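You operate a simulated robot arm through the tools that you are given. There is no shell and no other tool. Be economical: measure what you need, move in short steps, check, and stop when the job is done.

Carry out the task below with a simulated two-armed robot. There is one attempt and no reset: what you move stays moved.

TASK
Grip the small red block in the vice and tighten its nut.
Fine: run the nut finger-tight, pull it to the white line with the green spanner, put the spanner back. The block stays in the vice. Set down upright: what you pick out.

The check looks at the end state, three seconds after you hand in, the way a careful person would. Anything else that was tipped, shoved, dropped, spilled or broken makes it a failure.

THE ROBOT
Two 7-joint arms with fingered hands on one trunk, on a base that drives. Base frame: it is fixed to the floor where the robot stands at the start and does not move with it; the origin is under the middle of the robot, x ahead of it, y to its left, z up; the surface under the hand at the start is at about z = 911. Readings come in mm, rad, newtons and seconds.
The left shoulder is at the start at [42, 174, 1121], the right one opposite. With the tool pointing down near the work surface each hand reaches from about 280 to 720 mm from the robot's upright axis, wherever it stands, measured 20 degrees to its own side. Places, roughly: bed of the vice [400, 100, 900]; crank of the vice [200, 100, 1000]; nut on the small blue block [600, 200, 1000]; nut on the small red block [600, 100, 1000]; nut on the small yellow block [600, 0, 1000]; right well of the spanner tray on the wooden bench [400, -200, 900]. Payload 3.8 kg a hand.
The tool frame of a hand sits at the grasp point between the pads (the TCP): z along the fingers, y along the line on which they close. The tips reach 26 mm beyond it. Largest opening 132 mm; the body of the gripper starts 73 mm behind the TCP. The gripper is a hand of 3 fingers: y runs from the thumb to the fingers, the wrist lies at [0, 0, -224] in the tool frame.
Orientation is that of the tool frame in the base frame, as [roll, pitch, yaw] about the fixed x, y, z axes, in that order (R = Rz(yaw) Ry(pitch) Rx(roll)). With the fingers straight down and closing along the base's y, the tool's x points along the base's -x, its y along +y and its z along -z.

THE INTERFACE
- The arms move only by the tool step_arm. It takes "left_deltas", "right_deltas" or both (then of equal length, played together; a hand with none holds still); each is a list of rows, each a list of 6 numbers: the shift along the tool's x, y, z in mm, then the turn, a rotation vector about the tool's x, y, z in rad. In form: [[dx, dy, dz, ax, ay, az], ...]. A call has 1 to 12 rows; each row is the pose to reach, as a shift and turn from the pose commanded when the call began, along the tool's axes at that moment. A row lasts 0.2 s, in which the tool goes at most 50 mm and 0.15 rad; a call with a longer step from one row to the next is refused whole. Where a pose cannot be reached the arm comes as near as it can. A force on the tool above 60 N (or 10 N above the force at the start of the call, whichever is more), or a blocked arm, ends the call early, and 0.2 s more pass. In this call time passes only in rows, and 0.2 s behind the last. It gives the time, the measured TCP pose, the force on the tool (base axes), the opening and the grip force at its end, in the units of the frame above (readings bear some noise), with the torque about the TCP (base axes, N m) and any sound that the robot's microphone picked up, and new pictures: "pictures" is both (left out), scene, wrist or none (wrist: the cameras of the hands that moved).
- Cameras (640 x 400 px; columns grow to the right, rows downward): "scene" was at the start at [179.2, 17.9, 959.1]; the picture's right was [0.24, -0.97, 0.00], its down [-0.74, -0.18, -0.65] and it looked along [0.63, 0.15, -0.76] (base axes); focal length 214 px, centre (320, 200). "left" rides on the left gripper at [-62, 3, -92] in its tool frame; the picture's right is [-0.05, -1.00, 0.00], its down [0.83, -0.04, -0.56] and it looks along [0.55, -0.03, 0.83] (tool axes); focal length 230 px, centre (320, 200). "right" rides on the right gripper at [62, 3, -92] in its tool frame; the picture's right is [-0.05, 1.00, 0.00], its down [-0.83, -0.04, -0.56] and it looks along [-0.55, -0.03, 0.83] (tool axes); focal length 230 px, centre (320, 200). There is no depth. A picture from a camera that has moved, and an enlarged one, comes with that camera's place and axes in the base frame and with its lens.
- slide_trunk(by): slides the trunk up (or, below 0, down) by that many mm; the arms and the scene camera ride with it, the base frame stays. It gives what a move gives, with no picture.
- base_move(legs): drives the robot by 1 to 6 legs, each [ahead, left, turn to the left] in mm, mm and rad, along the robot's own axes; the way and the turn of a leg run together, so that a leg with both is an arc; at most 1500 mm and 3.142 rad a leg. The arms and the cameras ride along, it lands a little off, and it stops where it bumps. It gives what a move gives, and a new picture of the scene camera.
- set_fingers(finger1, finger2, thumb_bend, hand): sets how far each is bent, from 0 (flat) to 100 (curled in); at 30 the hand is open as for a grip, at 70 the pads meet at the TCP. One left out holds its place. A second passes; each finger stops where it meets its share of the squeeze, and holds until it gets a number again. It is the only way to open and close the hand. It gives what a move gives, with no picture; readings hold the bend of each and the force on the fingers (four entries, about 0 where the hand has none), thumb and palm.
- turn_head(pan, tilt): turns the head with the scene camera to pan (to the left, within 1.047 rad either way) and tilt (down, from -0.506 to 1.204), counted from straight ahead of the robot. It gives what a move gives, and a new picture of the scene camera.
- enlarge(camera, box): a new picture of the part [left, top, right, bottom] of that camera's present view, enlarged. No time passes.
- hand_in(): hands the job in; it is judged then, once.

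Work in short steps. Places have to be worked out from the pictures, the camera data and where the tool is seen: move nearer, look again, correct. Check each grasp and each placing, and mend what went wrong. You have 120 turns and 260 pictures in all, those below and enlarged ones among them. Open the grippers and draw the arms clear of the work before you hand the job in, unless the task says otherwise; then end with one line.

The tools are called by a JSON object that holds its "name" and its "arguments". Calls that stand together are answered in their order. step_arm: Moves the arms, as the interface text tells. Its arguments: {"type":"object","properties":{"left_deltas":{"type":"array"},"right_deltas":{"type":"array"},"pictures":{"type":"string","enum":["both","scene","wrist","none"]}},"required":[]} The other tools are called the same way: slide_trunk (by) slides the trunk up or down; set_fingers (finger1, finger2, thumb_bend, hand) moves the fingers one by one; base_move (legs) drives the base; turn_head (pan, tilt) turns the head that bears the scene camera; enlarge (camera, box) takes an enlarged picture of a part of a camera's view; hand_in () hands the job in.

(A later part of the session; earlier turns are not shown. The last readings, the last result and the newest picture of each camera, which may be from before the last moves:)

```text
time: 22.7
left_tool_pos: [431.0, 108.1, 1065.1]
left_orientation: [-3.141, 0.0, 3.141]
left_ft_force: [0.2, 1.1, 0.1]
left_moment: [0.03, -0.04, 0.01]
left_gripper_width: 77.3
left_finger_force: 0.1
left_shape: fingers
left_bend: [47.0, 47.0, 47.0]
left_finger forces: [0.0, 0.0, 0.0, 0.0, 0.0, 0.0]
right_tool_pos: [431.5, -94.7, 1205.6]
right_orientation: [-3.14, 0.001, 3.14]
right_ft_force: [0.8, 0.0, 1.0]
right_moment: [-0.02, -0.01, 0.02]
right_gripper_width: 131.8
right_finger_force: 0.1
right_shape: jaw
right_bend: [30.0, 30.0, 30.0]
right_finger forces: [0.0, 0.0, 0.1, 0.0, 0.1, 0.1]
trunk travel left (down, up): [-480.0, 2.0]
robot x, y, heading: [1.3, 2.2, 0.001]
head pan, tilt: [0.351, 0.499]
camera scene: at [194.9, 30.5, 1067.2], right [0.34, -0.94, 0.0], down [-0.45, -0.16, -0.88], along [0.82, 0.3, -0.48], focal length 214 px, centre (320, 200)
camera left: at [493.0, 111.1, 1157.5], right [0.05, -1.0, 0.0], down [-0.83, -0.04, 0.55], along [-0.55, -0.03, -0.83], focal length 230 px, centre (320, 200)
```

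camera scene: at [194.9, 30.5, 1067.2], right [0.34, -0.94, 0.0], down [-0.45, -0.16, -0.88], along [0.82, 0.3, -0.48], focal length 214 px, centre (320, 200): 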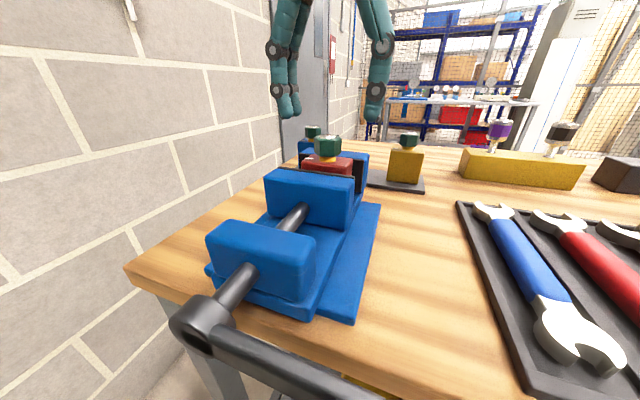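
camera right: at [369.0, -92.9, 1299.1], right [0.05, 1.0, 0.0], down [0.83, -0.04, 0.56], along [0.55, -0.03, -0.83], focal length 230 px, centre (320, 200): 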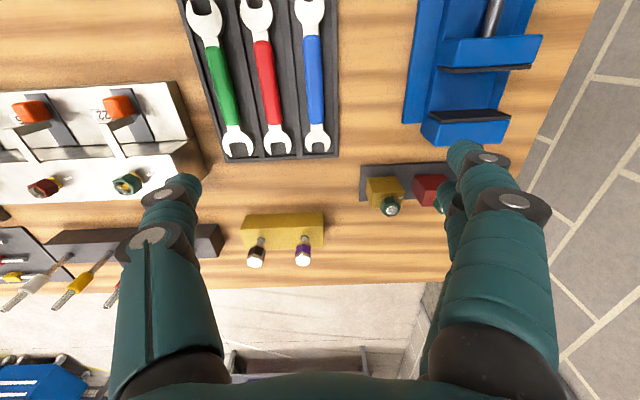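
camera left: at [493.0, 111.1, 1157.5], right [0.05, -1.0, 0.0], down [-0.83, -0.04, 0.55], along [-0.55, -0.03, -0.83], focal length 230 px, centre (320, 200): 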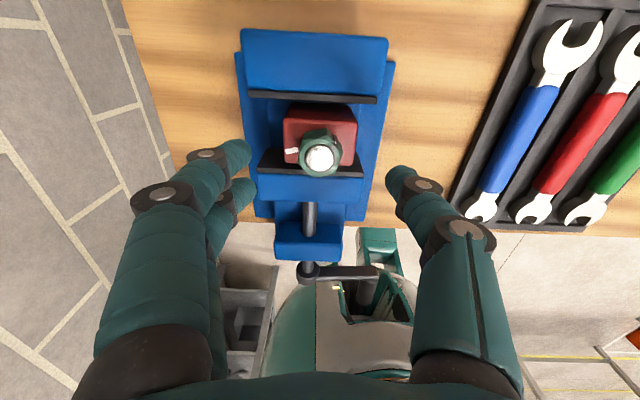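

Block is standing in the gap. Now I raise the left hand, then back the base away to reach the crank with the hand pointing forward.

{"name": "step_arm", "arguments": {"left_deltas": [[0, 0, -40, 0, 0, 0], [0, 20, -70, 0, 0, 0]], "pictures": "none"}}

{"name": "base_move", "arguments": {"legs": [[-350, 0, 0]]}}

```text
time: 23.3
left_tool_pos: [433.2, 132.2, 1136.0]
left_orientation: [-3.141, 0.0, 3.14]
left_ft_force: [-0.2, -0.1, 0.1]
left_moment: [-0.01, -0.01, 0.0]
left_gripper_width: 77.4
left_finger_force: 0.0
left_shape: fingers
left_bend: [47.0, 47.0, 47.0]
left_finger forces: [0.0, 0.1, 0.0, 0.0, 0.0, 0.1]
right_tool_pos: [432.7, -93.4, 1206.5]
right_orientation: [3.141, -0.002, 3.14]
right_ft_force: [0.1, 0.4, 0.1]
right_moment: [-0.03, 0.04, 0.03]
right_gripper_width: 131.9
right_finger_force: 0.0
right_shape: jaw
right_bend: [30.0, 30.0, 30.0]
right_finger forces: [0.1, 0.0, 0.1, 0.0, 0.0, 0.0]
trunk travel left (down, up): [-480.0, 2.0]
robot x, y, heading: [0.1, -1.6, -0.004]
head pan, tilt: [0.351, 0.499]
```

```text
time: 25.5
left_tool_pos: [87.1, 131.2, 1134.6]
left_orientation: [-3.141, 0.001, -3.139]
left_ft_force: [0.2, 0.5, 0.1]
left_moment: [-0.01, 0.04, -0.01]
left_gripper_width: 77.3
left_finger_force: 0.0
left_shape: fingers
left_bend: [47.0, 47.0, 47.0]
left_finger forces: [0.1, 0.0, 0.0, 0.1, 0.1, 0.0]
right_tool_pos: [85.3, -93.9, 1205.5]
right_orientation: [-3.141, -0.001, -3.14]
right_ft_force: [-0.3, 0.5, 0.2]
right_moment: [-0.01, -0.02, -0.02]
right_gripper_width: 132.0
right_finger_force: 0.0
right_shape: jaw
right_bend: [30.0, 30.0, 30.0]
right_finger forces: [0.0, 0.1, 0.0, 0.1, 0.0, 0.0]
trunk travel left (down, up): [-480.0, 2.0]
robot x, y, heading: [-345.1, 0.8, -0.001]
head pan, tilt: [0.351, 0.499]
camera scene: at [-151.3, 30.7, 1067.0], right [0.34, -0.94, 0.0], down [-0.45, -0.17, -0.88], along [0.82, 0.3, -0.48], focal length 214 px, centre (320, 200)
```

scene: 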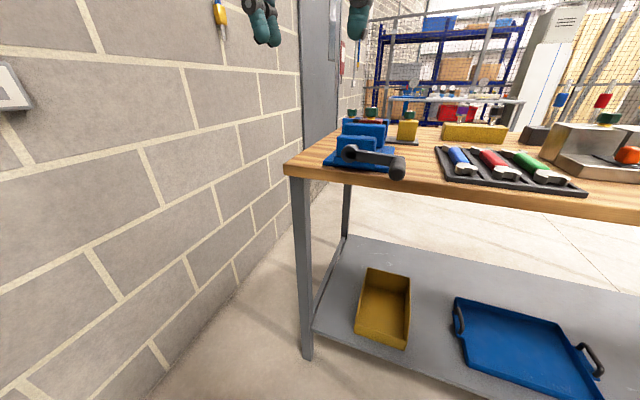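

I rotate the left hand to point forward (tool z → +x) while lowering it toward crank height.

{"name": "step_arm", "arguments": {"left_deltas": [[0, 0, 8, 0, -0.131, 0], [0, 0, 16, 0, -0.262, 0], [0, 0, 24, 0, -0.393, 0], [0, 0, 32, 0, -0.524, 0], [0, 0, 40, 0, -0.654, 0], [0, 0, 48, 0, -0.785, 0], [0, 0, 56, 0, -0.916, 0], [0, 0, 64, 0, -1.047, 0], [0, 0, 72, 0, -1.178, 0], [0, 0, 80, 0, -1.309, 0], [0, 0, 88, 0, -1.44, 0], [0, 0, 96, 0, -1.571, 0]], "pictures": "both"}}

{"name": "enlarge", "arguments": {"camera": "scene", "box": [310, 90, 450, 200]}}

```text
time: 28.1
left_tool_pos: [94.7, 103.2, 1054.6]
left_orientation: [-3.127, 1.216, 3.124]
left_ft_force: [0.3, -0.3, 0.5]
left_moment: [0.03, 0.0, -0.02]
left_gripper_width: 78.1
left_finger_force: 0.1
left_shape: fingers
left_bend: [47.0, 47.0, 47.0]
left_finger forces: [0.0, 0.0, 0.0, 0.1, 0.1, 0.0]
left hand out of reach, approached as far as the arm can: row 8, 9, 10, 11, 12
right_tool_pos: [86.1, -93.9, 1206.3]
right_orientation: [3.141, 0.001, -3.141]
right_ft_force: [1.1, -0.5, 0.7]
right_moment: [0.0, -0.02, 0.01]
right_gripper_width: 132.0
right_finger_force: 0.1
right_shape: jaw
right_bend: [30.0, 30.0, 30.0]
right_finger forces: [0.1, 0.1, 0.0, 0.1, 0.0, 0.0]
trunk travel left (down, up): [-480.0, 2.0]
robot x, y, heading: [-343.6, -0.4, 0.0]
head pan, tilt: [0.351, 0.499]
camera scene: at [-151.5, 30.7, 1067.1], right [0.35, -0.94, 0.0], down [-0.45, -0.17, -0.88], along [0.82, 0.3, -0.48], focal length 214 px, centre (320, 200)
camera left: at [29.7, 108.8, 1144.7], right [-0.01, -1.0, 0.05], down [-0.81, -0.02, -0.58], along [0.58, -0.05, -0.81], focal length 230 px, centre (320, 200)
```

scene: 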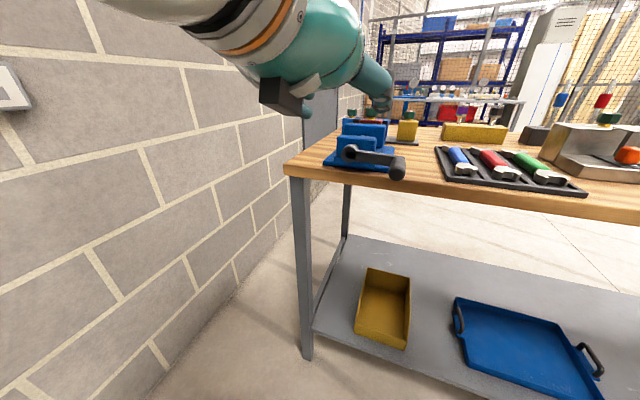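
left: 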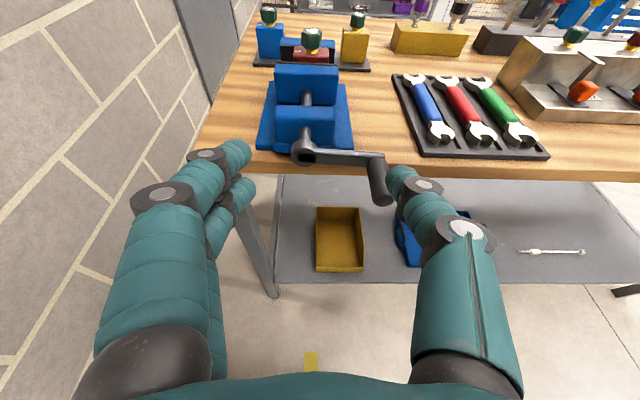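

```text
3.64 times, centred on (380, 145) of scene
camera zoom: at [-151.5, 30.7, 1067.1], right [0.35, -0.94, 0.0], down [-0.45, -0.17, -0.88], along [0.82, 0.3, -0.48], focal length 780 px, centre (102, 400)
```

zoom: 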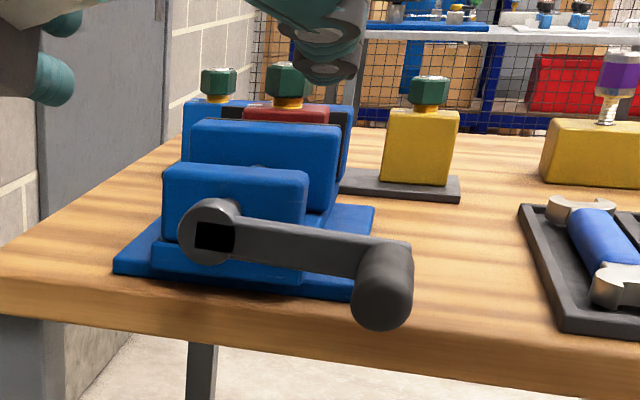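

Crank: axis ≈[250,116,945], handle from x≈188 to ~235 at y≈24, z≈943, radius ≈92. I bring the hand in front of the handle end, not yet around it.

{"name": "step_arm", "arguments": {"left_deltas": [[0, -30, 20, 0, 0, 0], [20, -60, 40, 0, 0, 0], [45, -90, 50, 0, 0, 0], [75, -106, 55, 0, 0, 0], [95, -106, 58, 0, 0, 0]], "pictures": "both"}}

```text
time: 29.3
left_tool_pos: [112.2, -5.2, 946.4]
left_orientation: [-3.131, 1.215, 3.119]
left_ft_force: [-0.1, 0.1, -0.9]
left_moment: [-0.05, -0.01, 0.03]
left_gripper_width: 77.7
left_finger_force: 0.0
left_shape: fingers
left_bend: [47.0, 47.0, 47.0]
left_finger forces: [0.0, 0.0, 0.0, 0.1, 0.1, 0.0]
right_tool_pos: [85.0, -94.0, 1206.3]
right_orientation: [-3.141, 0.001, -3.141]
right_ft_force: [0.3, -0.1, -0.2]
right_moment: [-0.02, 0.04, 0.02]
right_gripper_width: 131.7
right_finger_force: 0.1
right_shape: jaw
right_bend: [30.0, 30.0, 30.0]
right_finger forces: [0.0, 0.2, 0.0, 0.0, 0.1, 0.0]
trunk travel left (down, up): [-480.0, 2.0]
robot x, y, heading: [-345.8, -2.9, -0.003]
head pan, tilt: [0.351, 0.499]
camera scene: at [-151.3, 30.7, 1067.1], right [0.35, -0.94, 0.0], down [-0.45, -0.17, -0.88], along [0.82, 0.3, -0.48], focal length 214 px, centre (320, 200)
camera left: at [48.3, 0.7, 1036.9], right [-0.01, -1.0, 0.05], down [-0.81, -0.02, -0.58], along [0.58, -0.05, -0.81], focal length 230 px, centre (320, 200)
```

scene: 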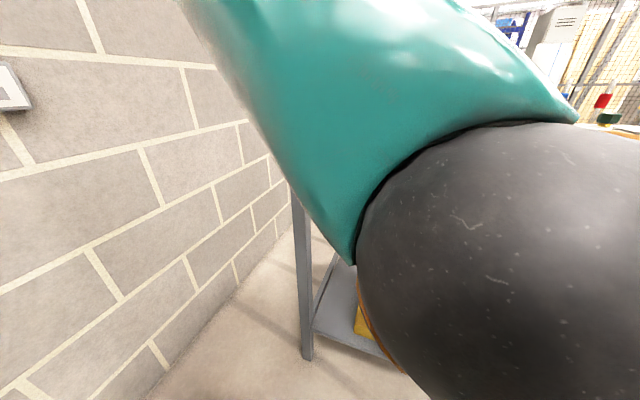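
left: 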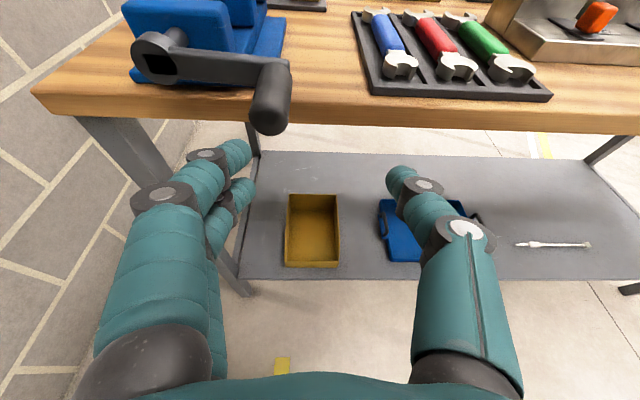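

Orientation is still 0.35 rad short of horizontal. I finish the rotation with more forward room and correct y to ~25.

{"name": "step_arm", "arguments": {"left_deltas": [[-5, 10, 12, 0, -0.12, 0], [-10, 20, 24, 0, -0.24, 0], [-14, 30, 37, 0, -0.355, 0]], "pictures": "wrist"}}

```text
time: 30.1
left_tool_pos: [155.2, 24.8, 944.6]
left_orientation: [-1.696, 1.566, -1.728]
left_ft_force: [0.2, -0.1, 0.4]
left_moment: [-0.02, 0.0, 0.0]
left_gripper_width: 78.0
left_finger_force: 0.1
left_shape: fingers
left_bend: [47.0, 47.0, 47.0]
left_finger forces: [0.0, 0.0, 0.0, 0.1, 0.1, 0.0]
right_tool_pos: [85.8, -93.9, 1205.7]
right_orientation: [3.14, 0.001, 3.142]
right_ft_force: [0.1, 0.5, -0.5]
right_moment: [-0.01, 0.01, -0.01]
right_gripper_width: 131.7
right_finger_force: 0.2
right_shape: jaw
right_bend: [30.0, 30.0, 30.0]
right_finger forces: [0.0, 0.0, 0.0, 0.1, 0.0, 0.0]
trunk travel left (down, up): [-480.0, 2.0]
robot x, y, heading: [-348.3, 1.2, 0.005]
head pan, tilt: [0.351, 0.499]
camera left: at [62.4, 31.2, 1007.4], right [-0.03, -1.0, 0.06], down [-0.56, -0.03, -0.83], along [0.83, -0.06, -0.55], focal length 230 px, centre (320, 200)
```

left: 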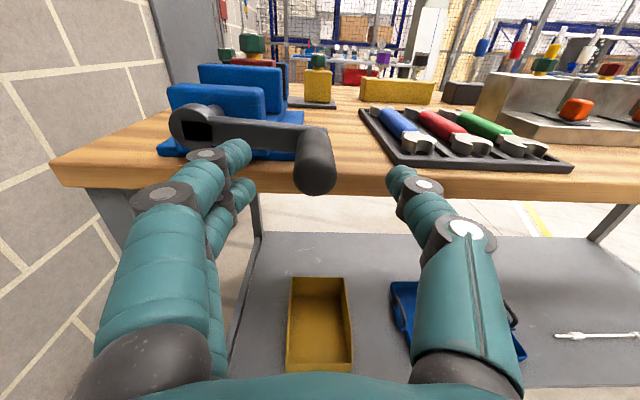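

Handle is dead ahead at y≈25, z≈945. I advance 45 mm so the fingers straddle it, then close lightly.

{"name": "step_arm", "arguments": {"left_deltas": [[0, 0, 15, 0, 0, 0], [0, 0, 30, 0, 0, 0], [0, 0, 45, 0, 0, 0]], "pictures": "wrist"}}

{"name": "set_fingers", "arguments": {"hand": "left", "finger1": 68, "finger2": 68, "thumb_bend": 68}}

```text
time: 30.9
left_tool_pos: [195.8, 24.1, 946.8]
left_orientation: [-2.465, 1.564, -2.499]
left_ft_force: [-17.4, -1.3, -0.9]
left_moment: [0.0, -0.06, 0.82]
left_gripper_width: 78.6
left_finger_force: 9.1
left_shape: fingers
left_bend: [48.0, 47.0, 47.0]
left_finger forces: [10.6, 6.9, 0.1, 0.1, 0.0, 0.0]
right_tool_pos: [81.0, -93.7, 1206.2]
right_orientation: [3.14, 0.001, -3.14]
right_ft_force: [-0.7, -0.8, 0.4]
right_moment: [-0.04, -0.01, 0.0]
right_gripper_width: 131.9
right_finger_force: 0.0
right_shape: jaw
right_bend: [30.0, 30.0, 30.0]
right_finger forces: [0.0, 0.0, 0.0, 0.1, 0.1, 0.0]
trunk travel left (down, up): [-480.0, 2.0]
robot x, y, heading: [-345.7, -0.3, 0.0]
head pan, tilt: [0.351, 0.499]
camera left: at [103.7, 29.2, 1008.3], right [-0.03, -1.0, 0.06], down [-0.56, -0.03, -0.83], along [0.83, -0.06, -0.56], focal length 230 px, centre (320, 200)
```

left: 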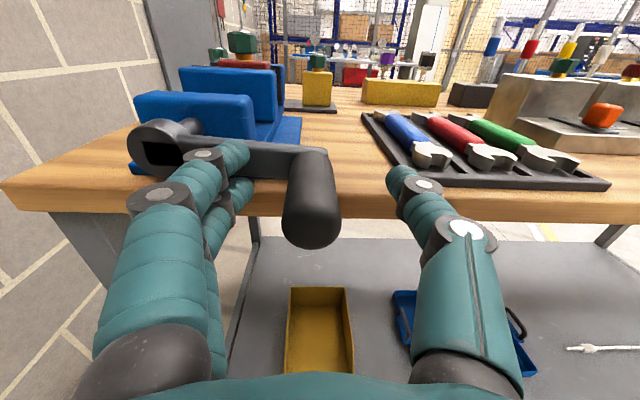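

```text
time: 31.9
left_tool_pos: [198.2, 24.9, 947.6]
left_orientation: [-1.706, 1.566, -1.739]
left_ft_force: [-7.2, 6.0, 2.4]
left_moment: [0.04, -0.02, 0.24]
left_gripper_width: 20.2
left_finger_force: 8.7
left_shape: fingers
left_bend: [65.0, 65.0, 67.0]
left_finger forces: [4.5, 9.8, 0.1, 0.1, 3.0, 0.0]
right_tool_pos: [84.1, -92.9, 1206.6]
right_orientation: [-3.141, 0.001, -3.141]
right_ft_force: [-1.0, 0.3, 0.8]
right_moment: [-0.01, -0.02, 0.01]
right_gripper_width: 132.0
right_finger_force: 0.1
right_shape: jaw
right_bend: [30.0, 30.0, 30.0]
right_finger forces: [0.0, 0.1, 0.0, 0.1, 0.0, 0.0]
trunk travel left (down, up): [-480.0, 2.0]
robot x, y, heading: [-345.6, 0.6, -0.002]
head pan, tilt: [0.351, 0.499]
```

Fingers now hold the handle (20 mm); tips touched the crank arm, so I back off 4 mm and try a short clockwise turn (handle downward from the right side).

{"name": "step_arm", "arguments": {"left_deltas": [[0, 0, -4, 0, 0, 0], [18.3, 1.8, -4, 0, 0, 0], [35.8, 7.3, -4, 0, 0, 0], [51.9, 16.1, -4, 0, 0, 0]], "pictures": "wrist"}}

```text
time: 32.9
left_tool_pos: [195.1, 40.9, 892.1]
left_orientation: [-2.563, 1.565, -2.597]
left_ft_force: [-0.1, 0.9, -1.0]
left_moment: [0.01, 0.02, 0.0]
left_gripper_width: 11.3
left_finger_force: 0.0
left_shape: fingers
left_bend: [68.0, 68.0, 68.0]
left_finger forces: [0.0, 0.0, 0.0, 0.0, 0.0, 0.1]
right_tool_pos: [85.8, -93.6, 1204.9]
right_orientation: [-3.141, -0.002, -3.139]
right_ft_force: [0.2, -0.1, -0.2]
right_moment: [-0.02, 0.01, -0.01]
right_gripper_width: 131.8
right_finger_force: 0.1
right_shape: jaw
right_bend: [30.0, 30.0, 30.0]
right_finger forces: [0.2, 0.0, 0.1, 0.0, 0.0, 0.0]
trunk travel left (down, up): [-480.0, 2.0]
robot x, y, heading: [-345.5, 2.8, 0.0]
head pan, tilt: [0.351, 0.499]
camera left: at [103.4, 45.7, 954.4], right [-0.03, -1.0, 0.06], down [-0.56, -0.03, -0.83], along [0.83, -0.06, -0.56], focal length 230 px, centre (320, 200)
```

left: 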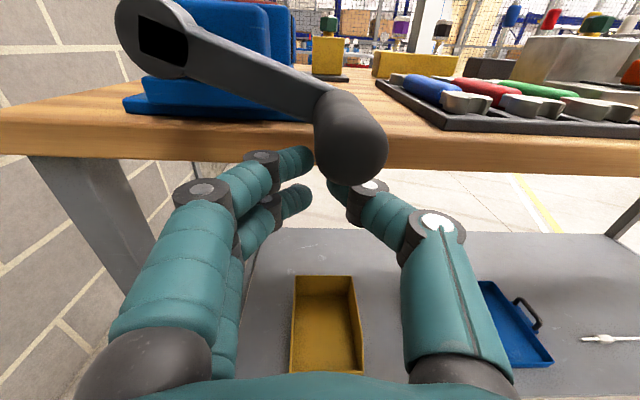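

The crank did turn ~0.25 rad clockwise, but friction alone slipped. I'll instead cage the handle with the hand from above (palm above, fingertips closed beneath). First retreat and rotate the hand to nearly straight down, above the handle.

{"name": "step_arm", "arguments": {"left_deltas": [[0, 0, -40, 0, 0, 0], [-20, 0, -70, 0, 0, 0], [-45, 0, -80, 0, 0.14, 0], [-75, 0, -80, 0, 0.28, 0], [-100, 0, -80, 0, 0.42, 0], [-120, -5, -75, 0, 0.56, 0], [-125, -10, -60, 0, 0.7, 0], [-125, -12, -45, 0, 0.84, 0], [-125, -12, -30, 0, 0.98, 0], [-125, -12, -15, 0, 1.12, 0], [-125, -12, 0, 0, 1.27, 0], [-125, -12, 0, 0, 1.416, 0]], "pictures": "both"}}

{"name": "set_fingers", "arguments": {"hand": "left", "finger1": 47, "finger2": 47, "thumb_bend": 47}}

```text
time: 35.5
left_tool_pos: [194.5, 27.6, 1017.9]
left_orientation: [-3.136, 0.149, 3.108]
left_ft_force: [0.1, 0.1, 0.0]
left_moment: [-0.01, 0.01, 0.01]
left_gripper_width: 11.3
left_finger_force: 0.1
left_shape: fingers
left_bend: [68.0, 68.0, 68.0]
left_finger forces: [0.0, 0.1, 0.0, 0.0, 0.0, 0.0]
right_tool_pos: [85.4, -94.9, 1204.6]
right_orientation: [3.14, 0.0, 3.141]
right_ft_force: [-0.6, 0.4, -0.3]
right_moment: [0.01, 0.01, 0.02]
right_gripper_width: 132.0
right_finger_force: 0.1
right_shape: jaw
right_bend: [30.0, 30.0, 30.0]
right_finger forces: [0.1, 0.0, 0.0, 0.0, 0.0, 0.1]
trunk travel left (down, up): [-480.0, 2.0]
robot x, y, heading: [-344.6, -2.1, -0.001]
head pan, tilt: [0.351, 0.499]
camera scene: at [-151.1, 30.5, 1067.0], right [0.34, -0.94, 0.0], down [-0.45, -0.17, -0.88], along [0.82, 0.3, -0.48], focal length 214 px, centre (320, 200)
camera left: at [242.3, 29.8, 1118.5], right [0.02, -1.0, 0.01], down [-0.9, -0.01, 0.43], along [-0.43, -0.02, -0.9], focal length 230 px, centre (320, 200)
```

scene: 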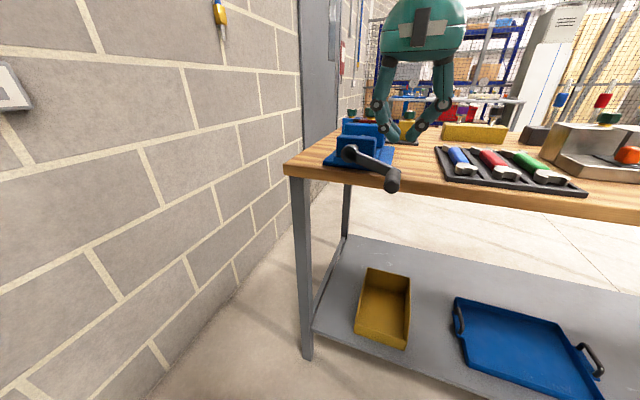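
left: 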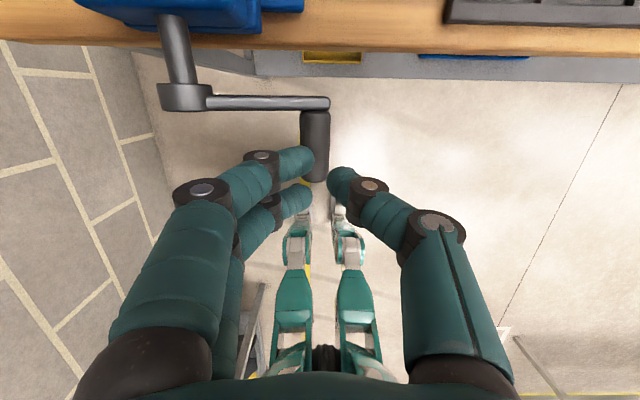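

```text
time: 36.5
left_tool_pos: [195.1, 27.7, 1018.4]
left_orientation: [-3.139, 0.153, 3.111]
left_ft_force: [-0.3, -1.0, -0.6]
left_moment: [0.0, -0.01, 0.01]
left_gripper_width: 77.2
left_finger_force: 0.1
left_shape: fingers
left_bend: [47.0, 47.0, 47.0]
left_finger forces: [0.1, 0.0, 0.0, 0.0, 0.1, 0.0]
right_tool_pos: [86.2, -93.7, 1205.4]
right_orientation: [-3.141, 0.001, 3.141]
right_ft_force: [-0.2, -0.4, -1.0]
right_moment: [0.04, 0.0, -0.01]
right_gripper_width: 132.1
right_finger_force: 0.1
right_shape: jaw
right_bend: [30.0, 30.0, 30.0]
right_finger forces: [0.0, 0.0, 0.0, 0.0, 0.1, 0.1]
trunk travel left (down, up): [-480.0, 2.0]
robot x, y, heading: [-345.9, -3.6, 0.001]
head pan, tilt: [0.351, 0.499]
```

From above the handle runs x≈168–226 at y≈30; centre of rotation ≈ y 115, z 955, R≈88. I descend so the handle lies between palm and fingertips.

{"name": "step_arm", "arguments": {"left_deltas": [[5, 2, 40, 0, 0, 0], [10, 3, 80, 0, 0, 0], [14, 3, 117, 0, 0, 0]], "pictures": "both"}}

```text
time: 37.3
left_tool_pos: [199.6, 27.3, 901.2]
left_orientation: [-3.139, 0.151, 3.111]
left_ft_force: [0.1, 0.2, -0.1]
left_moment: [0.0, -0.01, 0.03]
left_gripper_width: 77.4
left_finger_force: 0.1
left_shape: fingers
left_bend: [47.0, 47.0, 47.0]
left_finger forces: [0.0, 0.0, 0.0, 0.0, 0.1, 0.0]
right_tool_pos: [85.6, -93.4, 1205.5]
right_orientation: [-3.141, 0.0, 3.141]
right_ft_force: [-0.9, 0.2, -0.4]
right_moment: [0.03, 0.02, -0.01]
right_gripper_width: 132.2
right_finger_force: 0.0
right_shape: jaw
right_bend: [30.0, 30.0, 30.0]
right_finger forces: [0.1, 0.1, 0.0, 0.0, 0.0, 0.0]
trunk travel left (down, up): [-480.0, 2.0]
robot x, y, heading: [-346.7, 1.0, 0.006]
head pan, tilt: [0.351, 0.499]
camera scene: at [-151.0, 30.7, 1067.0], right [0.34, -0.94, 0.0], down [-0.45, -0.17, -0.88], along [0.82, 0.3, -0.48], focal length 214 px, centre (320, 200)
camera left: at [247.4, 31.1, 1001.4], right [0.02, -1.0, 0.01], down [-0.91, -0.01, 0.42], along [-0.42, -0.02, -0.91], focal length 230 px, centre (320, 200)
```

scene: 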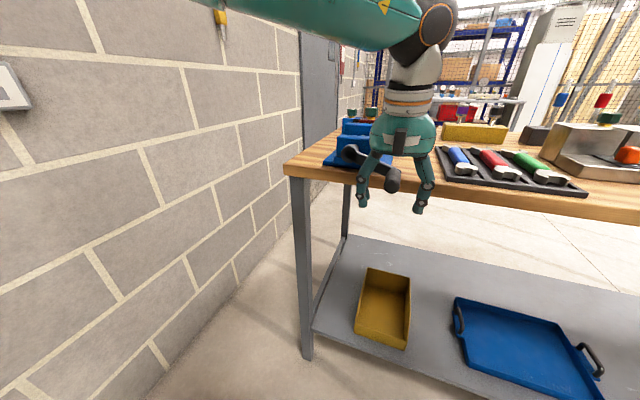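
left: 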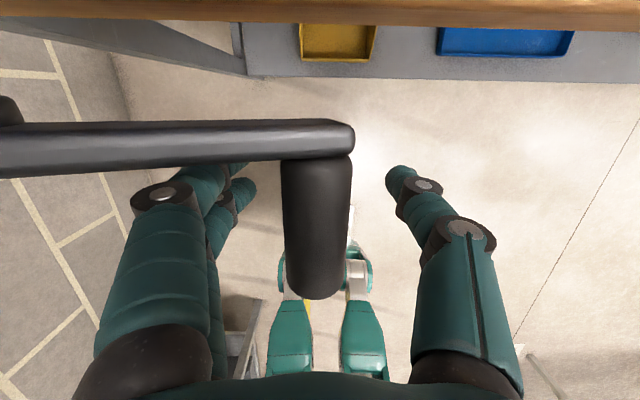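

Well straddled, handle sits between palm and tips. I close the fingers beneath it.

{"name": "set_fingers", "arguments": {"hand": "left", "finger1": 68, "finger2": 68, "thumb_bend": 68}}

{"name": "enlarge", "arguments": {"camera": "scene", "box": [310, 90, 470, 220]}}

```text
time: 38.3
left_tool_pos: [201.1, 28.5, 901.8]
left_orientation: [-3.138, 0.153, 3.11]
left_ft_force: [0.6, -0.5, 0.0]
left_moment: [-0.03, 0.01, -0.03]
left_gripper_width: 11.5
left_finger_force: 0.0
left_shape: fingers
left_bend: [68.0, 68.0, 68.0]
left_finger forces: [0.0, 0.1, 0.0, 0.0, 0.0, 0.1]
right_tool_pos: [86.3, -93.1, 1206.1]
right_orientation: [-3.141, 0.0, 3.139]
right_ft_force: [-0.2, -0.6, 0.3]
right_moment: [-0.01, -0.02, 0.0]
right_gripper_width: 131.8
right_finger_force: 0.1
right_shape: jaw
right_bend: [30.0, 30.0, 30.0]
right_finger forces: [0.0, 0.0, 0.0, 0.0, 0.0, 0.0]
trunk travel left (down, up): [-480.0, 2.0]
robot x, y, heading: [-344.7, 2.7, -0.002]
head pan, tilt: [0.351, 0.499]
```

```text
3.08 times, centred on (390, 155) of scene
camera zoom: at [-151.3, 30.7, 1067.1], right [0.34, -0.94, 0.0], down [-0.45, -0.17, -0.88], along [0.82, 0.3, -0.48], focal length 660 px, centre (105, 338)
```

zoom: 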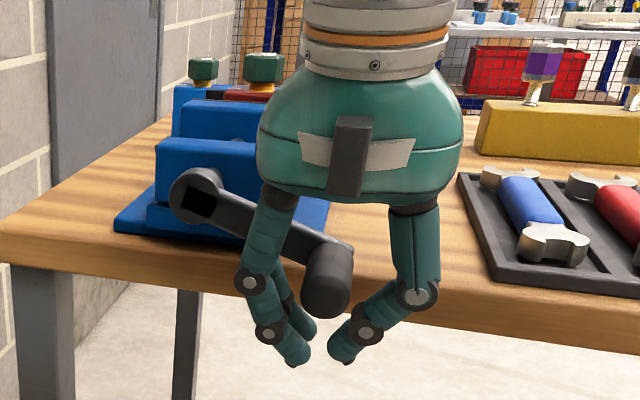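

The handle is well caged. I now sweep the hand along the circle clockwise for half a turn and check forces.

{"name": "step_arm", "arguments": {"left_deltas": [[5.8, 22.1, 38.1, 0, 0, 0], [9.3, 60.1, 61.2, 0, 0, 0], [9.6, 104.5, 63.4, 0, 0, 0], [6.7, 144.6, 44.4, 0, 0, 0], [1.3, 170.6, 8.6, 0, 0, 0], [-5.3, 176, -35.1, 0, 0, 0]], "pictures": "both"}}

```text
time: 39.1
left_tool_pos: [200.1, 91.8, 836.6]
left_orientation: [-3.119, 0.154, 3.063]
left_ft_force: [10.7, -14.4, -10.2]
left_moment: [1.55, 1.7, -0.71]
left_gripper_width: 11.4
left_finger_force: 0.0
left_shape: fingers
left_bend: [68.0, 68.0, 68.0]
left_finger forces: [0.1, 0.0, 0.0, 0.0, 0.1, 0.0]
right_tool_pos: [88.8, -95.0, 1204.9]
right_orientation: [-3.142, -0.004, 3.139]
right_ft_force: [0.3, -0.9, -0.5]
right_moment: [0.02, -0.04, -0.01]
right_gripper_width: 131.8
right_finger_force: 0.1
right_shape: jaw
right_bend: [30.0, 30.0, 30.0]
right_finger forces: [0.0, 0.0, 0.0, 0.0, 0.0, 0.0]
trunk travel left (down, up): [-480.0, 2.0]
robot x, y, heading: [-342.4, -1.9, -0.006]
head pan, tilt: [0.351, 0.499]
stopped in row 3 (left hand): the force on the tool passed its limit at 92 N (the readings are from after the stop); the commanded pose is now the measured one
camera scene: at [-148.7, 29.4, 1066.5], right [0.34, -0.94, 0.0], down [-0.45, -0.16, -0.88], along [0.82, 0.3, -0.48], focal length 214 px, centre (320, 200)
camera left: at [247.7, 92.8, 937.6], right [-0.03, -1.0, 0.03], down [-0.91, 0.04, 0.42], along [-0.42, -0.02, -0.91], focal length 230 px, centre (320, 200)
```

scene: 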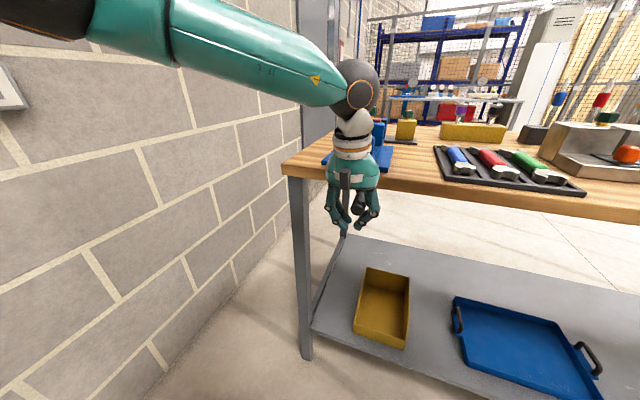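
left: 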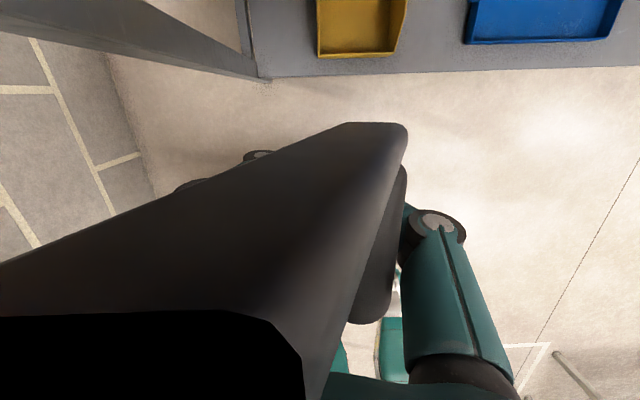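

The wrist camera side of the left hand hit the crank arm (its camera faces the vice). The right hand carries its camera on the robot side, so I'll use the right hand. First I slide the left hand straight back off the handle.

{"name": "step_arm", "arguments": {"left_deltas": [[25, 0, -4, 0, 0, 0], [60, 0, -9, 0, 0, 0], [100, 0, -15, 0, 0, 0], [110, 40, -45, 0, 0, 0], [110, 80, -80, 0, 0, 0], [110, 120, -120, 0, 0, 0], [110, 160, -160, 0, 0, 0], [110, 190, -200, 0, 0, 0]], "pictures": "both"}}

```text
refused: row 4 steps farther than a row can; nothing moved
```

{"name": "step_arm", "arguments": {"left_deltas": [[25, 0, -4, 0, 0, 0], [60, 0, -9, 0, 0, 0], [100, 0, -15, 0, 0, 0], [110, 30, -45, 0, 0, 0], [110, 60, -80, 0, 0, 0], [110, 90, -115, 0, 0, 0], [110, 120, -150, 0, 0, 0], [110, 150, -185, 0, 0, 0]], "pictures": "scene"}}

```text
time: 39.4
left_tool_pos: [202.9, 89.6, 841.5]
left_orientation: [-3.115, 0.174, 3.064]
left_ft_force: [31.7, -16.1, -11.2]
left_moment: [1.66, 4.2, -0.97]
left_gripper_width: 11.5
left_finger_force: 0.1
left_shape: fingers
left_bend: [68.0, 68.0, 68.0]
left_finger forces: [0.1, 0.0, 0.0, 0.0, 0.0, 0.0]
right_tool_pos: [86.7, -97.7, 1206.5]
right_orientation: [3.14, -0.001, 3.139]
right_ft_force: [-0.8, 0.0, -0.7]
right_moment: [0.0, -0.04, -0.01]
right_gripper_width: 132.1
right_finger_force: 0.1
right_shape: jaw
right_bend: [30.0, 30.0, 30.0]
right_finger forces: [0.1, 0.1, 0.1, 0.0, 0.0, 0.0]
trunk travel left (down, up): [-480.0, 2.0]
robot x, y, heading: [-346.2, -3.8, -0.004]
head pan, tilt: [0.351, 0.499]
stopped in row 1 (left hand): the force on the tool passed its limit at 77 N (the readings are from after the stop); the commanded pose is now the measured one
camera scene: at [-148.7, 27.9, 1066.9], right [0.34, -0.94, 0.0], down [-0.45, -0.16, -0.88], along [0.83, 0.3, -0.48], focal length 214 px, centre (320, 200)
```

scene: 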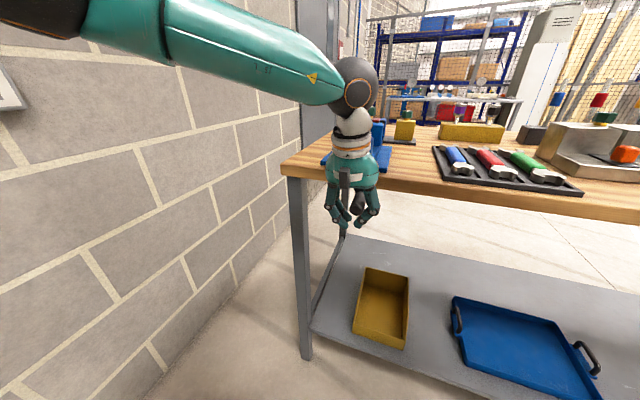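

The camera bracket straddles the crank arm. I reverse along the path I came to bring the crank back to where the entry was free.

{"name": "step_arm", "arguments": {"left_deltas": [[-1, -12, -3, 0, 0, 0], [-2, -24, -8, 0, 0, 0], [-4, -44, -25, 0, 0, 0], [-8, -58, -48, 0, 0, 0], [-10, -62, -59, 0, 0, 0]], "pictures": "both"}}

```text
time: 40.6
left_tool_pos: [194.0, 31.9, 901.6]
left_orientation: [-3.117, 0.167, 3.068]
left_ft_force: [0.1, 1.1, -9.9]
left_moment: [-0.21, 0.1, 0.03]
left_gripper_width: 15.8
left_finger_force: 4.0
left_shape: fingers
left_bend: [64.0, 67.0, 68.0]
left_finger forces: [7.0, 1.3, 0.0, 0.1, 0.1, 0.0]
right_tool_pos: [86.1, -95.8, 1204.8]
right_orientation: [3.141, -0.001, 3.137]
right_ft_force: [0.8, -0.2, -1.0]
right_moment: [0.0, -0.02, -0.01]
right_gripper_width: 132.0
right_finger_force: 0.0
right_shape: jaw
right_bend: [30.0, 30.0, 30.0]
right_finger forces: [0.0, 0.0, 0.0, 0.0, 0.0, 0.0]
trunk travel left (down, up): [-480.0, 2.0]
robot x, y, heading: [-349.8, -0.9, -0.005]
head pan, tilt: [0.351, 0.499]
camera scene: at [-149.9, 28.9, 1066.8], right [0.34, -0.94, 0.0], down [-0.45, -0.16, -0.88], along [0.83, 0.3, -0.48], focal length 214 px, centre (320, 200)
camera left: at [239.0, 34.0, 1002.1], right [-0.03, -1.0, 0.03], down [-0.91, 0.04, 0.41], along [-0.41, -0.02, -0.91], focal length 230 px, centre (320, 200)
```

scene: 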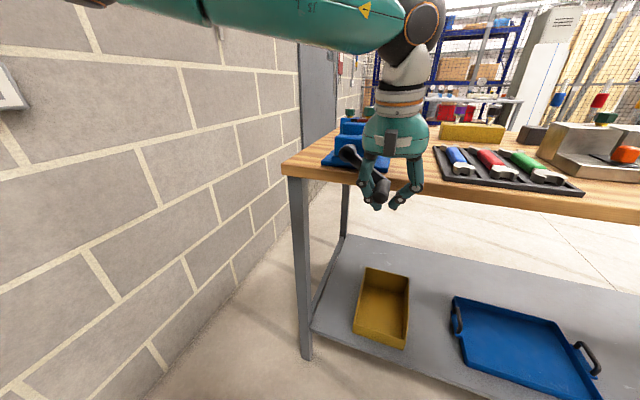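
left: 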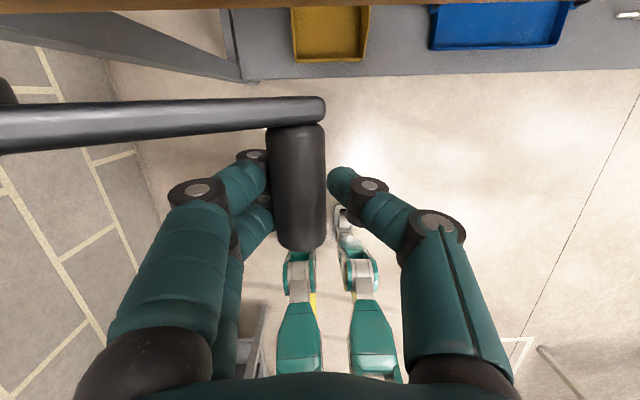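

Free again. I slide back off the handle, then lift the left hand away to its side.

{"name": "step_arm", "arguments": {"left_deltas": [[25, 0, -3, 0, 0, 0], [55, 0, -9, 0, 0, 0], [85, 0, -14, 0, 0, 0], [90, 30, -45, 0, 0, 0], [90, 60, -80, 0, 0, 0], [90, 90, -115, 0, 0, 0], [90, 125, -150, 0, 0, 0], [90, 160, -180, 0, 0, 0], [90, 200, -200, 0, 0, 0], [90, 245, -210, 0, 0, 0]], "pictures": "scene"}}

{"name": "enlarge", "arguments": {"camera": "scene", "box": [310, 90, 450, 220]}}

```text
time: 42.8
left_tool_pos: [89.1, 292.5, 1086.3]
left_orientation: [-3.118, 0.171, 3.065]
left_ft_force: [0.0, 0.6, 0.9]
left_moment: [0.02, 0.0, -0.02]
left_gripper_width: 11.3
left_finger_force: 0.0
left_shape: fingers
left_bend: [68.0, 68.0, 68.0]
left_finger forces: [0.0, 0.1, 0.1, 0.0, 0.0, 0.1]
right_tool_pos: [84.9, -94.5, 1207.5]
right_orientation: [3.14, 0.002, 3.14]
right_ft_force: [-0.3, -0.3, -0.2]
right_moment: [-0.04, -0.01, -0.03]
right_gripper_width: 132.2
right_finger_force: 0.2
right_shape: jaw
right_bend: [30.0, 30.0, 30.0]
right_finger forces: [0.0, 0.1, 0.0, 0.0, 0.0, 0.0]
trunk travel left (down, up): [-480.0, 2.0]
robot x, y, heading: [-346.7, -2.9, -0.004]
head pan, tilt: [0.351, 0.499]
camera scene: at [-151.2, 29.5, 1067.2], right [0.34, -0.94, 0.0], down [-0.45, -0.16, -0.88], along [0.83, 0.3, -0.48], focal length 214 px, centre (320, 200)
```

scene: 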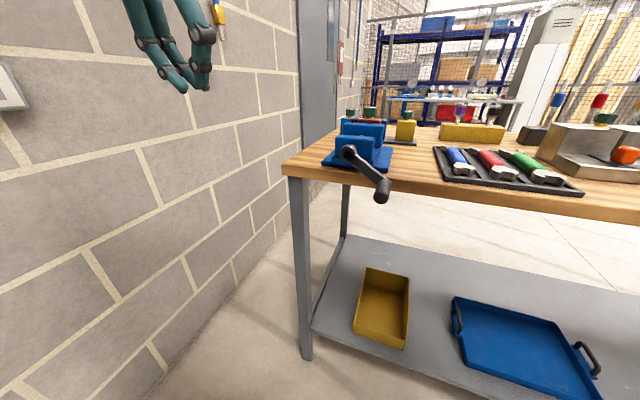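

```text
3.08 times, centred on (380, 155) of scene
camera zoom: at [-151.2, 29.5, 1067.2], right [0.34, -0.94, 0.0], down [-0.45, -0.16, -0.88], along [0.83, 0.3, -0.48], focal length 660 px, centre (135, 338)
```

zoom: 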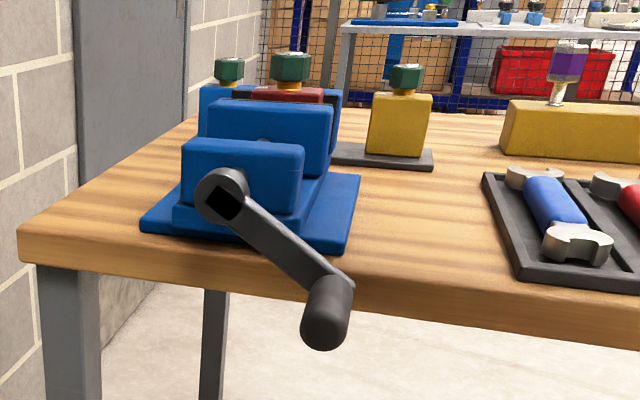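

Crank arm now points right-and-down (handle ≈ y 42, z 907). I bring the right hand over the handle with a slight back-tilt and narrowed fingers.

{"name": "set_fingers", "arguments": {"hand": "right", "finger1": 47, "finger2": 47, "thumb_bend": 47}}

{"name": "step_arm", "arguments": {"right_deltas": [[-18, 23, 33, 0, -0.03, 0], [-37, 46, 66, 0, -0.06, 0], [-55, 68, 98, 0, -0.09, 0], [-74, 90, 130, 0, -0.12, 0], [-92, 113, 163, 0, -0.15, 0], [-111, 136, 196, 0, -0.15, 0]], "pictures": "wrist"}}

```text
time: 43.8
left_tool_pos: [90.0, 291.8, 1087.0]
left_orientation: [-3.119, 0.17, 3.069]
left_ft_force: [0.3, 0.0, 0.2]
left_moment: [0.0, 0.03, 0.01]
left_gripper_width: 11.4
left_finger_force: 0.0
left_shape: fingers
left_bend: [68.0, 68.0, 68.0]
left_finger forces: [0.1, 0.1, 0.0, 0.0, 0.0, 0.1]
right_tool_pos: [85.2, -96.6, 1205.3]
right_orientation: [3.14, 0.0, 3.138]
right_ft_force: [0.1, 1.5, -0.1]
right_moment: [0.02, 0.02, -0.04]
right_gripper_width: 78.3
right_finger_force: 0.1
right_shape: fingers
right_bend: [47.0, 47.0, 47.0]
right_finger forces: [0.1, 0.0, 0.0, 0.0, 0.0, 0.1]
trunk travel left (down, up): [-480.0, 2.0]
robot x, y, heading: [-345.0, 1.7, -0.004]
head pan, tilt: [0.351, 0.499]
```

```text
time: 45.2
left_tool_pos: [89.2, 294.0, 1086.4]
left_orientation: [-3.118, 0.169, 3.069]
left_ft_force: [0.1, 0.1, -0.1]
left_moment: [0.0, 0.01, 0.01]
left_gripper_width: 11.2
left_finger_force: 0.0
left_shape: fingers
left_bend: [68.0, 68.0, 68.0]
left_finger forces: [0.0, 0.0, 0.0, 0.1, 0.0, 0.0]
right_tool_pos: [200.8, 40.6, 1010.8]
right_orientation: [-3.141, 0.15, 3.139]
right_ft_force: [0.3, 0.3, 0.6]
right_moment: [-0.02, 0.0, 0.0]
right_gripper_width: 78.3
right_finger_force: 0.1
right_shape: fingers
right_bend: [47.0, 47.0, 47.0]
right_finger forces: [0.1, 0.0, 0.0, 0.0, 0.1, 0.0]
trunk travel left (down, up): [-480.0, 2.0]
robot x, y, heading: [-347.8, -2.7, -0.005]
head pan, tilt: [0.351, 0.499]
camera right: at [126.3, 42.3, 1091.9], right [0.06, 1.0, 0.01], down [0.74, -0.05, 0.67], along [0.67, -0.03, -0.74], focal length 230 px, centre (320, 200)
```

right: 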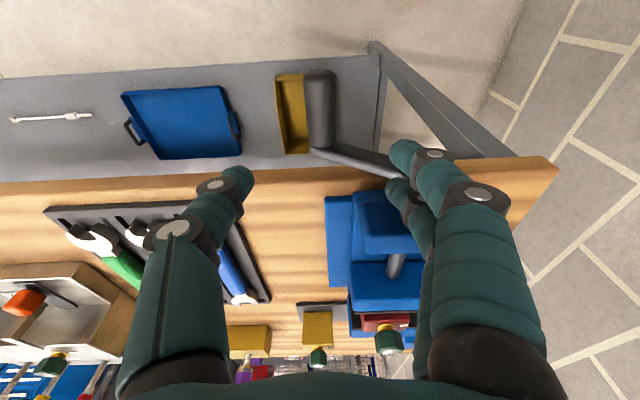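

Aligned (handle y≈40, x 169–231). I descend over it, then close beneath.

{"name": "step_arm", "arguments": {"right_deltas": [[7, 0, 44, 0, 0, 0], [14, 0, 88, 0, 0, 0], [22, 0, 131, 0, 0, 0]], "pictures": "wrist"}}

{"name": "set_fingers", "arguments": {"hand": "right", "finger1": 68, "finger2": 68, "thumb_bend": 68}}

```text
time: 46.0
left_tool_pos: [89.8, 291.2, 1085.8]
left_orientation: [-3.119, 0.171, 3.068]
left_ft_force: [0.1, -0.1, 0.0]
left_moment: [0.01, 0.01, 0.02]
left_gripper_width: 11.2
left_finger_force: 0.2
left_shape: fingers
left_bend: [68.0, 68.0, 68.0]
left_finger forces: [0.0, 0.1, 0.1, 0.0, 0.1, 0.0]
right_tool_pos: [195.2, 38.8, 879.5]
right_orientation: [3.139, 0.151, 3.138]
right_ft_force: [-0.6, -0.4, -0.5]
right_moment: [0.02, -0.03, 0.02]
right_gripper_width: 78.4
right_finger_force: 0.0
right_shape: fingers
right_bend: [47.0, 47.0, 47.0]
right_finger forces: [0.0, 0.0, 0.1, 0.0, 0.1, 0.0]
trunk travel left (down, up): [-480.0, 2.0]
robot x, y, heading: [-342.6, -0.8, -0.006]
head pan, tilt: [0.351, 0.499]
camera right: at [119.8, 40.2, 960.6], right [0.06, 1.0, 0.01], down [0.74, -0.05, 0.67], along [0.67, -0.03, -0.74], focal length 230 px, centre (320, 200)
```

right: 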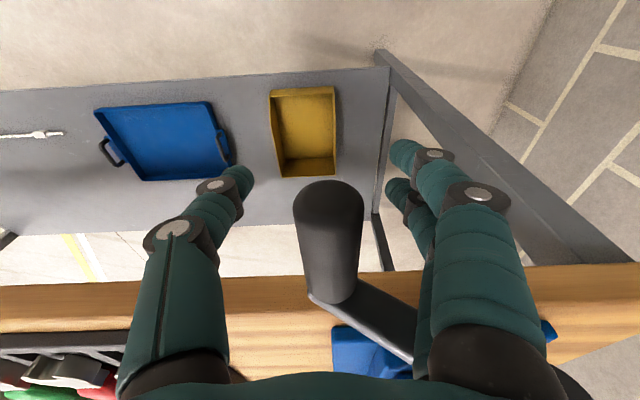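

```text
time: 47.0
left_tool_pos: [89.4, 291.2, 1086.2]
left_orientation: [-3.118, 0.171, 3.07]
left_ft_force: [-0.6, 0.5, 0.8]
left_moment: [-0.02, -0.01, -0.05]
left_gripper_width: 11.4
left_finger_force: 0.0
left_shape: fingers
left_bend: [68.0, 68.0, 68.0]
left_finger forces: [0.0, 0.0, 0.0, 0.1, 0.1, 0.0]
right_tool_pos: [195.2, 38.5, 880.0]
right_orientation: [3.141, 0.15, 3.14]
right_ft_force: [1.0, -0.1, -0.5]
right_moment: [0.03, -0.01, 0.0]
right_gripper_width: 11.7
right_finger_force: 0.0
right_shape: fingers
right_bend: [68.0, 68.0, 68.0]
right_finger forces: [0.0, 0.1, 0.0, 0.0, 0.1, 0.0]
trunk travel left (down, up): [-480.0, 2.0]
robot x, y, heading: [-347.1, -3.2, -0.006]
head pan, tilt: [0.351, 0.499]
```

Caged. Now sweep clockwise half a turn.

{"name": "step_arm", "arguments": {"right_deltas": [[4.6, 31, 30.4, 0, 0, 0], [6.4, 72.8, 42.3, 0, 0, 0], [5, 115.3, 32.9, 0, 0, 0], [0.7, 148.1, 4.5, 0, 0, 0], [-5.4, 163, -35.9, 0, 0, 0], [-11.8, 156.6, -78.4, 0, 0, 0]], "pictures": "scene"}}

```text
time: 47.7
left_tool_pos: [90.5, 287.7, 1087.1]
left_orientation: [-3.121, 0.173, 3.064]
left_ft_force: [-0.3, 0.1, 0.5]
left_moment: [0.01, 0.0, 0.01]
left_gripper_width: 11.1
left_finger_force: 0.1
left_shape: fingers
left_bend: [68.0, 68.0, 68.0]
left_finger forces: [0.0, 0.0, 0.1, 0.1, 0.0, 0.1]
right_tool_pos: [198.9, 124.1, 841.2]
right_orientation: [3.131, 0.159, -3.128]
right_ft_force: [2.0, -30.4, -22.8]
right_moment: [1.45, -0.04, 0.16]
right_gripper_width: 28.4
right_finger_force: 18.5
right_shape: fingers
right_bend: [68.0, 68.0, 64.0]
right_finger forces: [0.0, 0.0, 0.0, 0.1, 36.9, 0.0]
right hand out of reach, approached as far as the arm can: row 3
trunk travel left (down, up): [-480.0, 2.0]
robot x, y, heading: [-347.1, -2.2, -0.009]
head pan, tilt: [0.351, 0.499]
stopped in row 3 (right hand): the force on the tool passed its limit at 126 N (the readings are from after the stop); the commanded pose is now the measured one
camera scene: at [-151.2, 24.8, 1067.0], right [0.34, -0.94, 0.0], down [-0.45, -0.16, -0.88], along [0.83, 0.3, -0.48], focal length 214 px, centre (320, 200)
```

scene: 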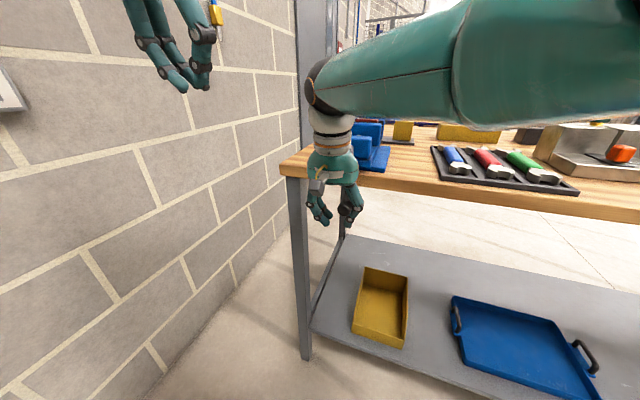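

It stopped with the thumb pressing on the handle and the arm at its reach limit on that side. I look from the wrist.

{"name": "enlarge", "arguments": {"camera": "right", "box": [0, 0, 640, 400]}}

{"name": "enlarge", "arguments": {"camera": "scene", "box": [280, 60, 440, 240]}}

```text
1.00 times, centred on (320, 200) of right (not enlarged: the box is as wide or as high as the picture)
camera zoom: at [122.2, 123.9, 923.1], right [0.04, 1.0, 0.02], down [0.73, -0.04, 0.68], along [0.68, -0.01, -0.73], focal length 230 px, centre (320, 200)
```

zoom: 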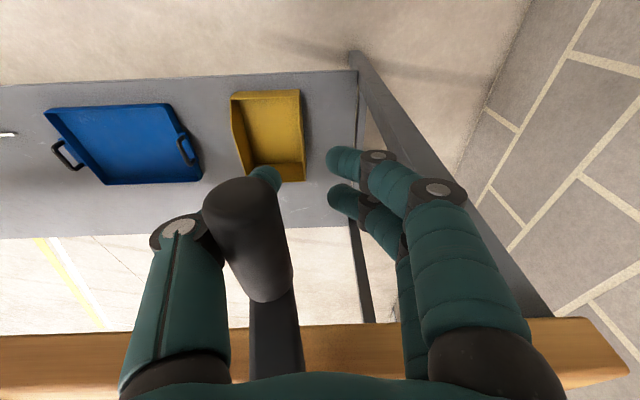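

```text
2.22 times, centred on (360, 150) of scene
camera zoom: at [-151.2, 24.8, 1067.0], right [0.34, -0.94, 0.0], down [-0.45, -0.16, -0.88], along [0.83, 0.3, -0.48], focal length 477 px, centre (231, 311)
```

zoom: 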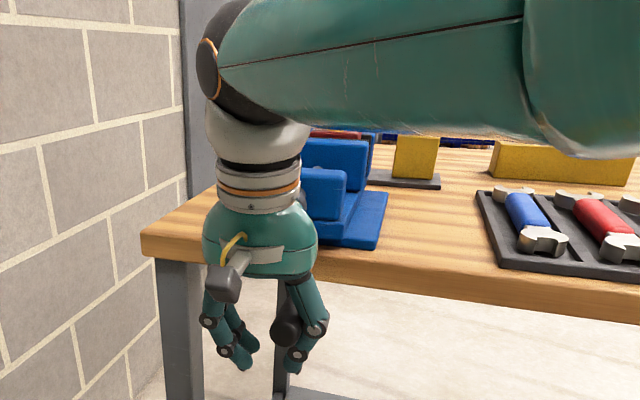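

The crank has turned to nearly straight down; the right arm just runs out of reach leftward. I slide the hand off the handle and shift the base 120 mm left.

{"name": "step_arm", "arguments": {"right_deltas": [[0, -8, 0, 0, 0, 0], [30, -8, -4, 0, 0, 0], [65, -8, -9, 0, 0, 0], [90, -8, -13, 0, 0, 0]], "pictures": "none"}}

{"name": "base_move", "arguments": {"legs": [[0, 120, 0]]}}

```text
time: 48.7
left_tool_pos: [89.5, 291.3, 1087.0]
left_orientation: [-3.119, 0.173, 3.066]
left_ft_force: [-1.1, 0.1, 0.1]
left_moment: [0.01, 0.03, 0.0]
left_gripper_width: 11.6
left_finger_force: 0.1
left_shape: fingers
left_bend: [68.0, 68.0, 68.0]
left_finger forces: [0.1, 0.0, 0.0, 0.0, 0.1, 0.1]
right_tool_pos: [106.0, 125.9, 844.3]
right_orientation: [3.117, 0.168, -3.114]
right_ft_force: [-0.1, -0.5, -0.1]
right_moment: [0.01, 0.01, 0.03]
right_gripper_width: 11.3
right_finger_force: 0.1
right_shape: fingers
right_bend: [68.0, 68.0, 68.0]
right_finger forces: [0.0, 0.1, 0.0, 0.0, 0.0, 0.1]
trunk travel left (down, up): [-480.0, 2.0]
robot x, y, heading: [-344.3, -0.5, 0.0]
head pan, tilt: [0.351, 0.499]
```

```text
time: 50.4
left_tool_pos: [90.1, 411.3, 1087.5]
left_orientation: [-3.118, 0.174, 3.067]
left_ft_force: [-0.6, -0.8, -0.6]
left_moment: [-0.01, -0.02, -0.01]
left_gripper_width: 11.5
left_finger_force: 0.0
left_shape: fingers
left_bend: [68.0, 68.0, 68.0]
left_finger forces: [0.0, 0.0, 0.0, 0.0, 0.0, 0.0]
right_tool_pos: [107.2, 246.1, 844.1]
right_orientation: [3.119, 0.169, -3.114]
right_ft_force: [-0.5, -0.1, -0.1]
right_moment: [-0.01, 0.0, 0.01]
right_gripper_width: 11.2
right_finger_force: 0.2
right_shape: fingers
right_bend: [68.0, 68.0, 68.0]
right_finger forces: [0.0, 0.0, 0.0, 0.1, 0.0, 0.0]
trunk travel left (down, up): [-480.0, 2.0]
robot x, y, heading: [-345.8, 119.4, -0.008]
head pan, tilt: [0.351, 0.499]
camera scene: at [-150.3, 148.3, 1067.1], right [0.34, -0.94, 0.0], down [-0.45, -0.16, -0.88], along [0.83, 0.3, -0.48], focal length 214 px, centre (320, 200)
```

scene: 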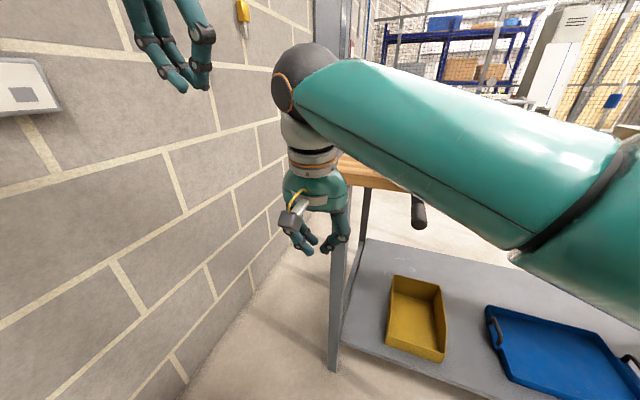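

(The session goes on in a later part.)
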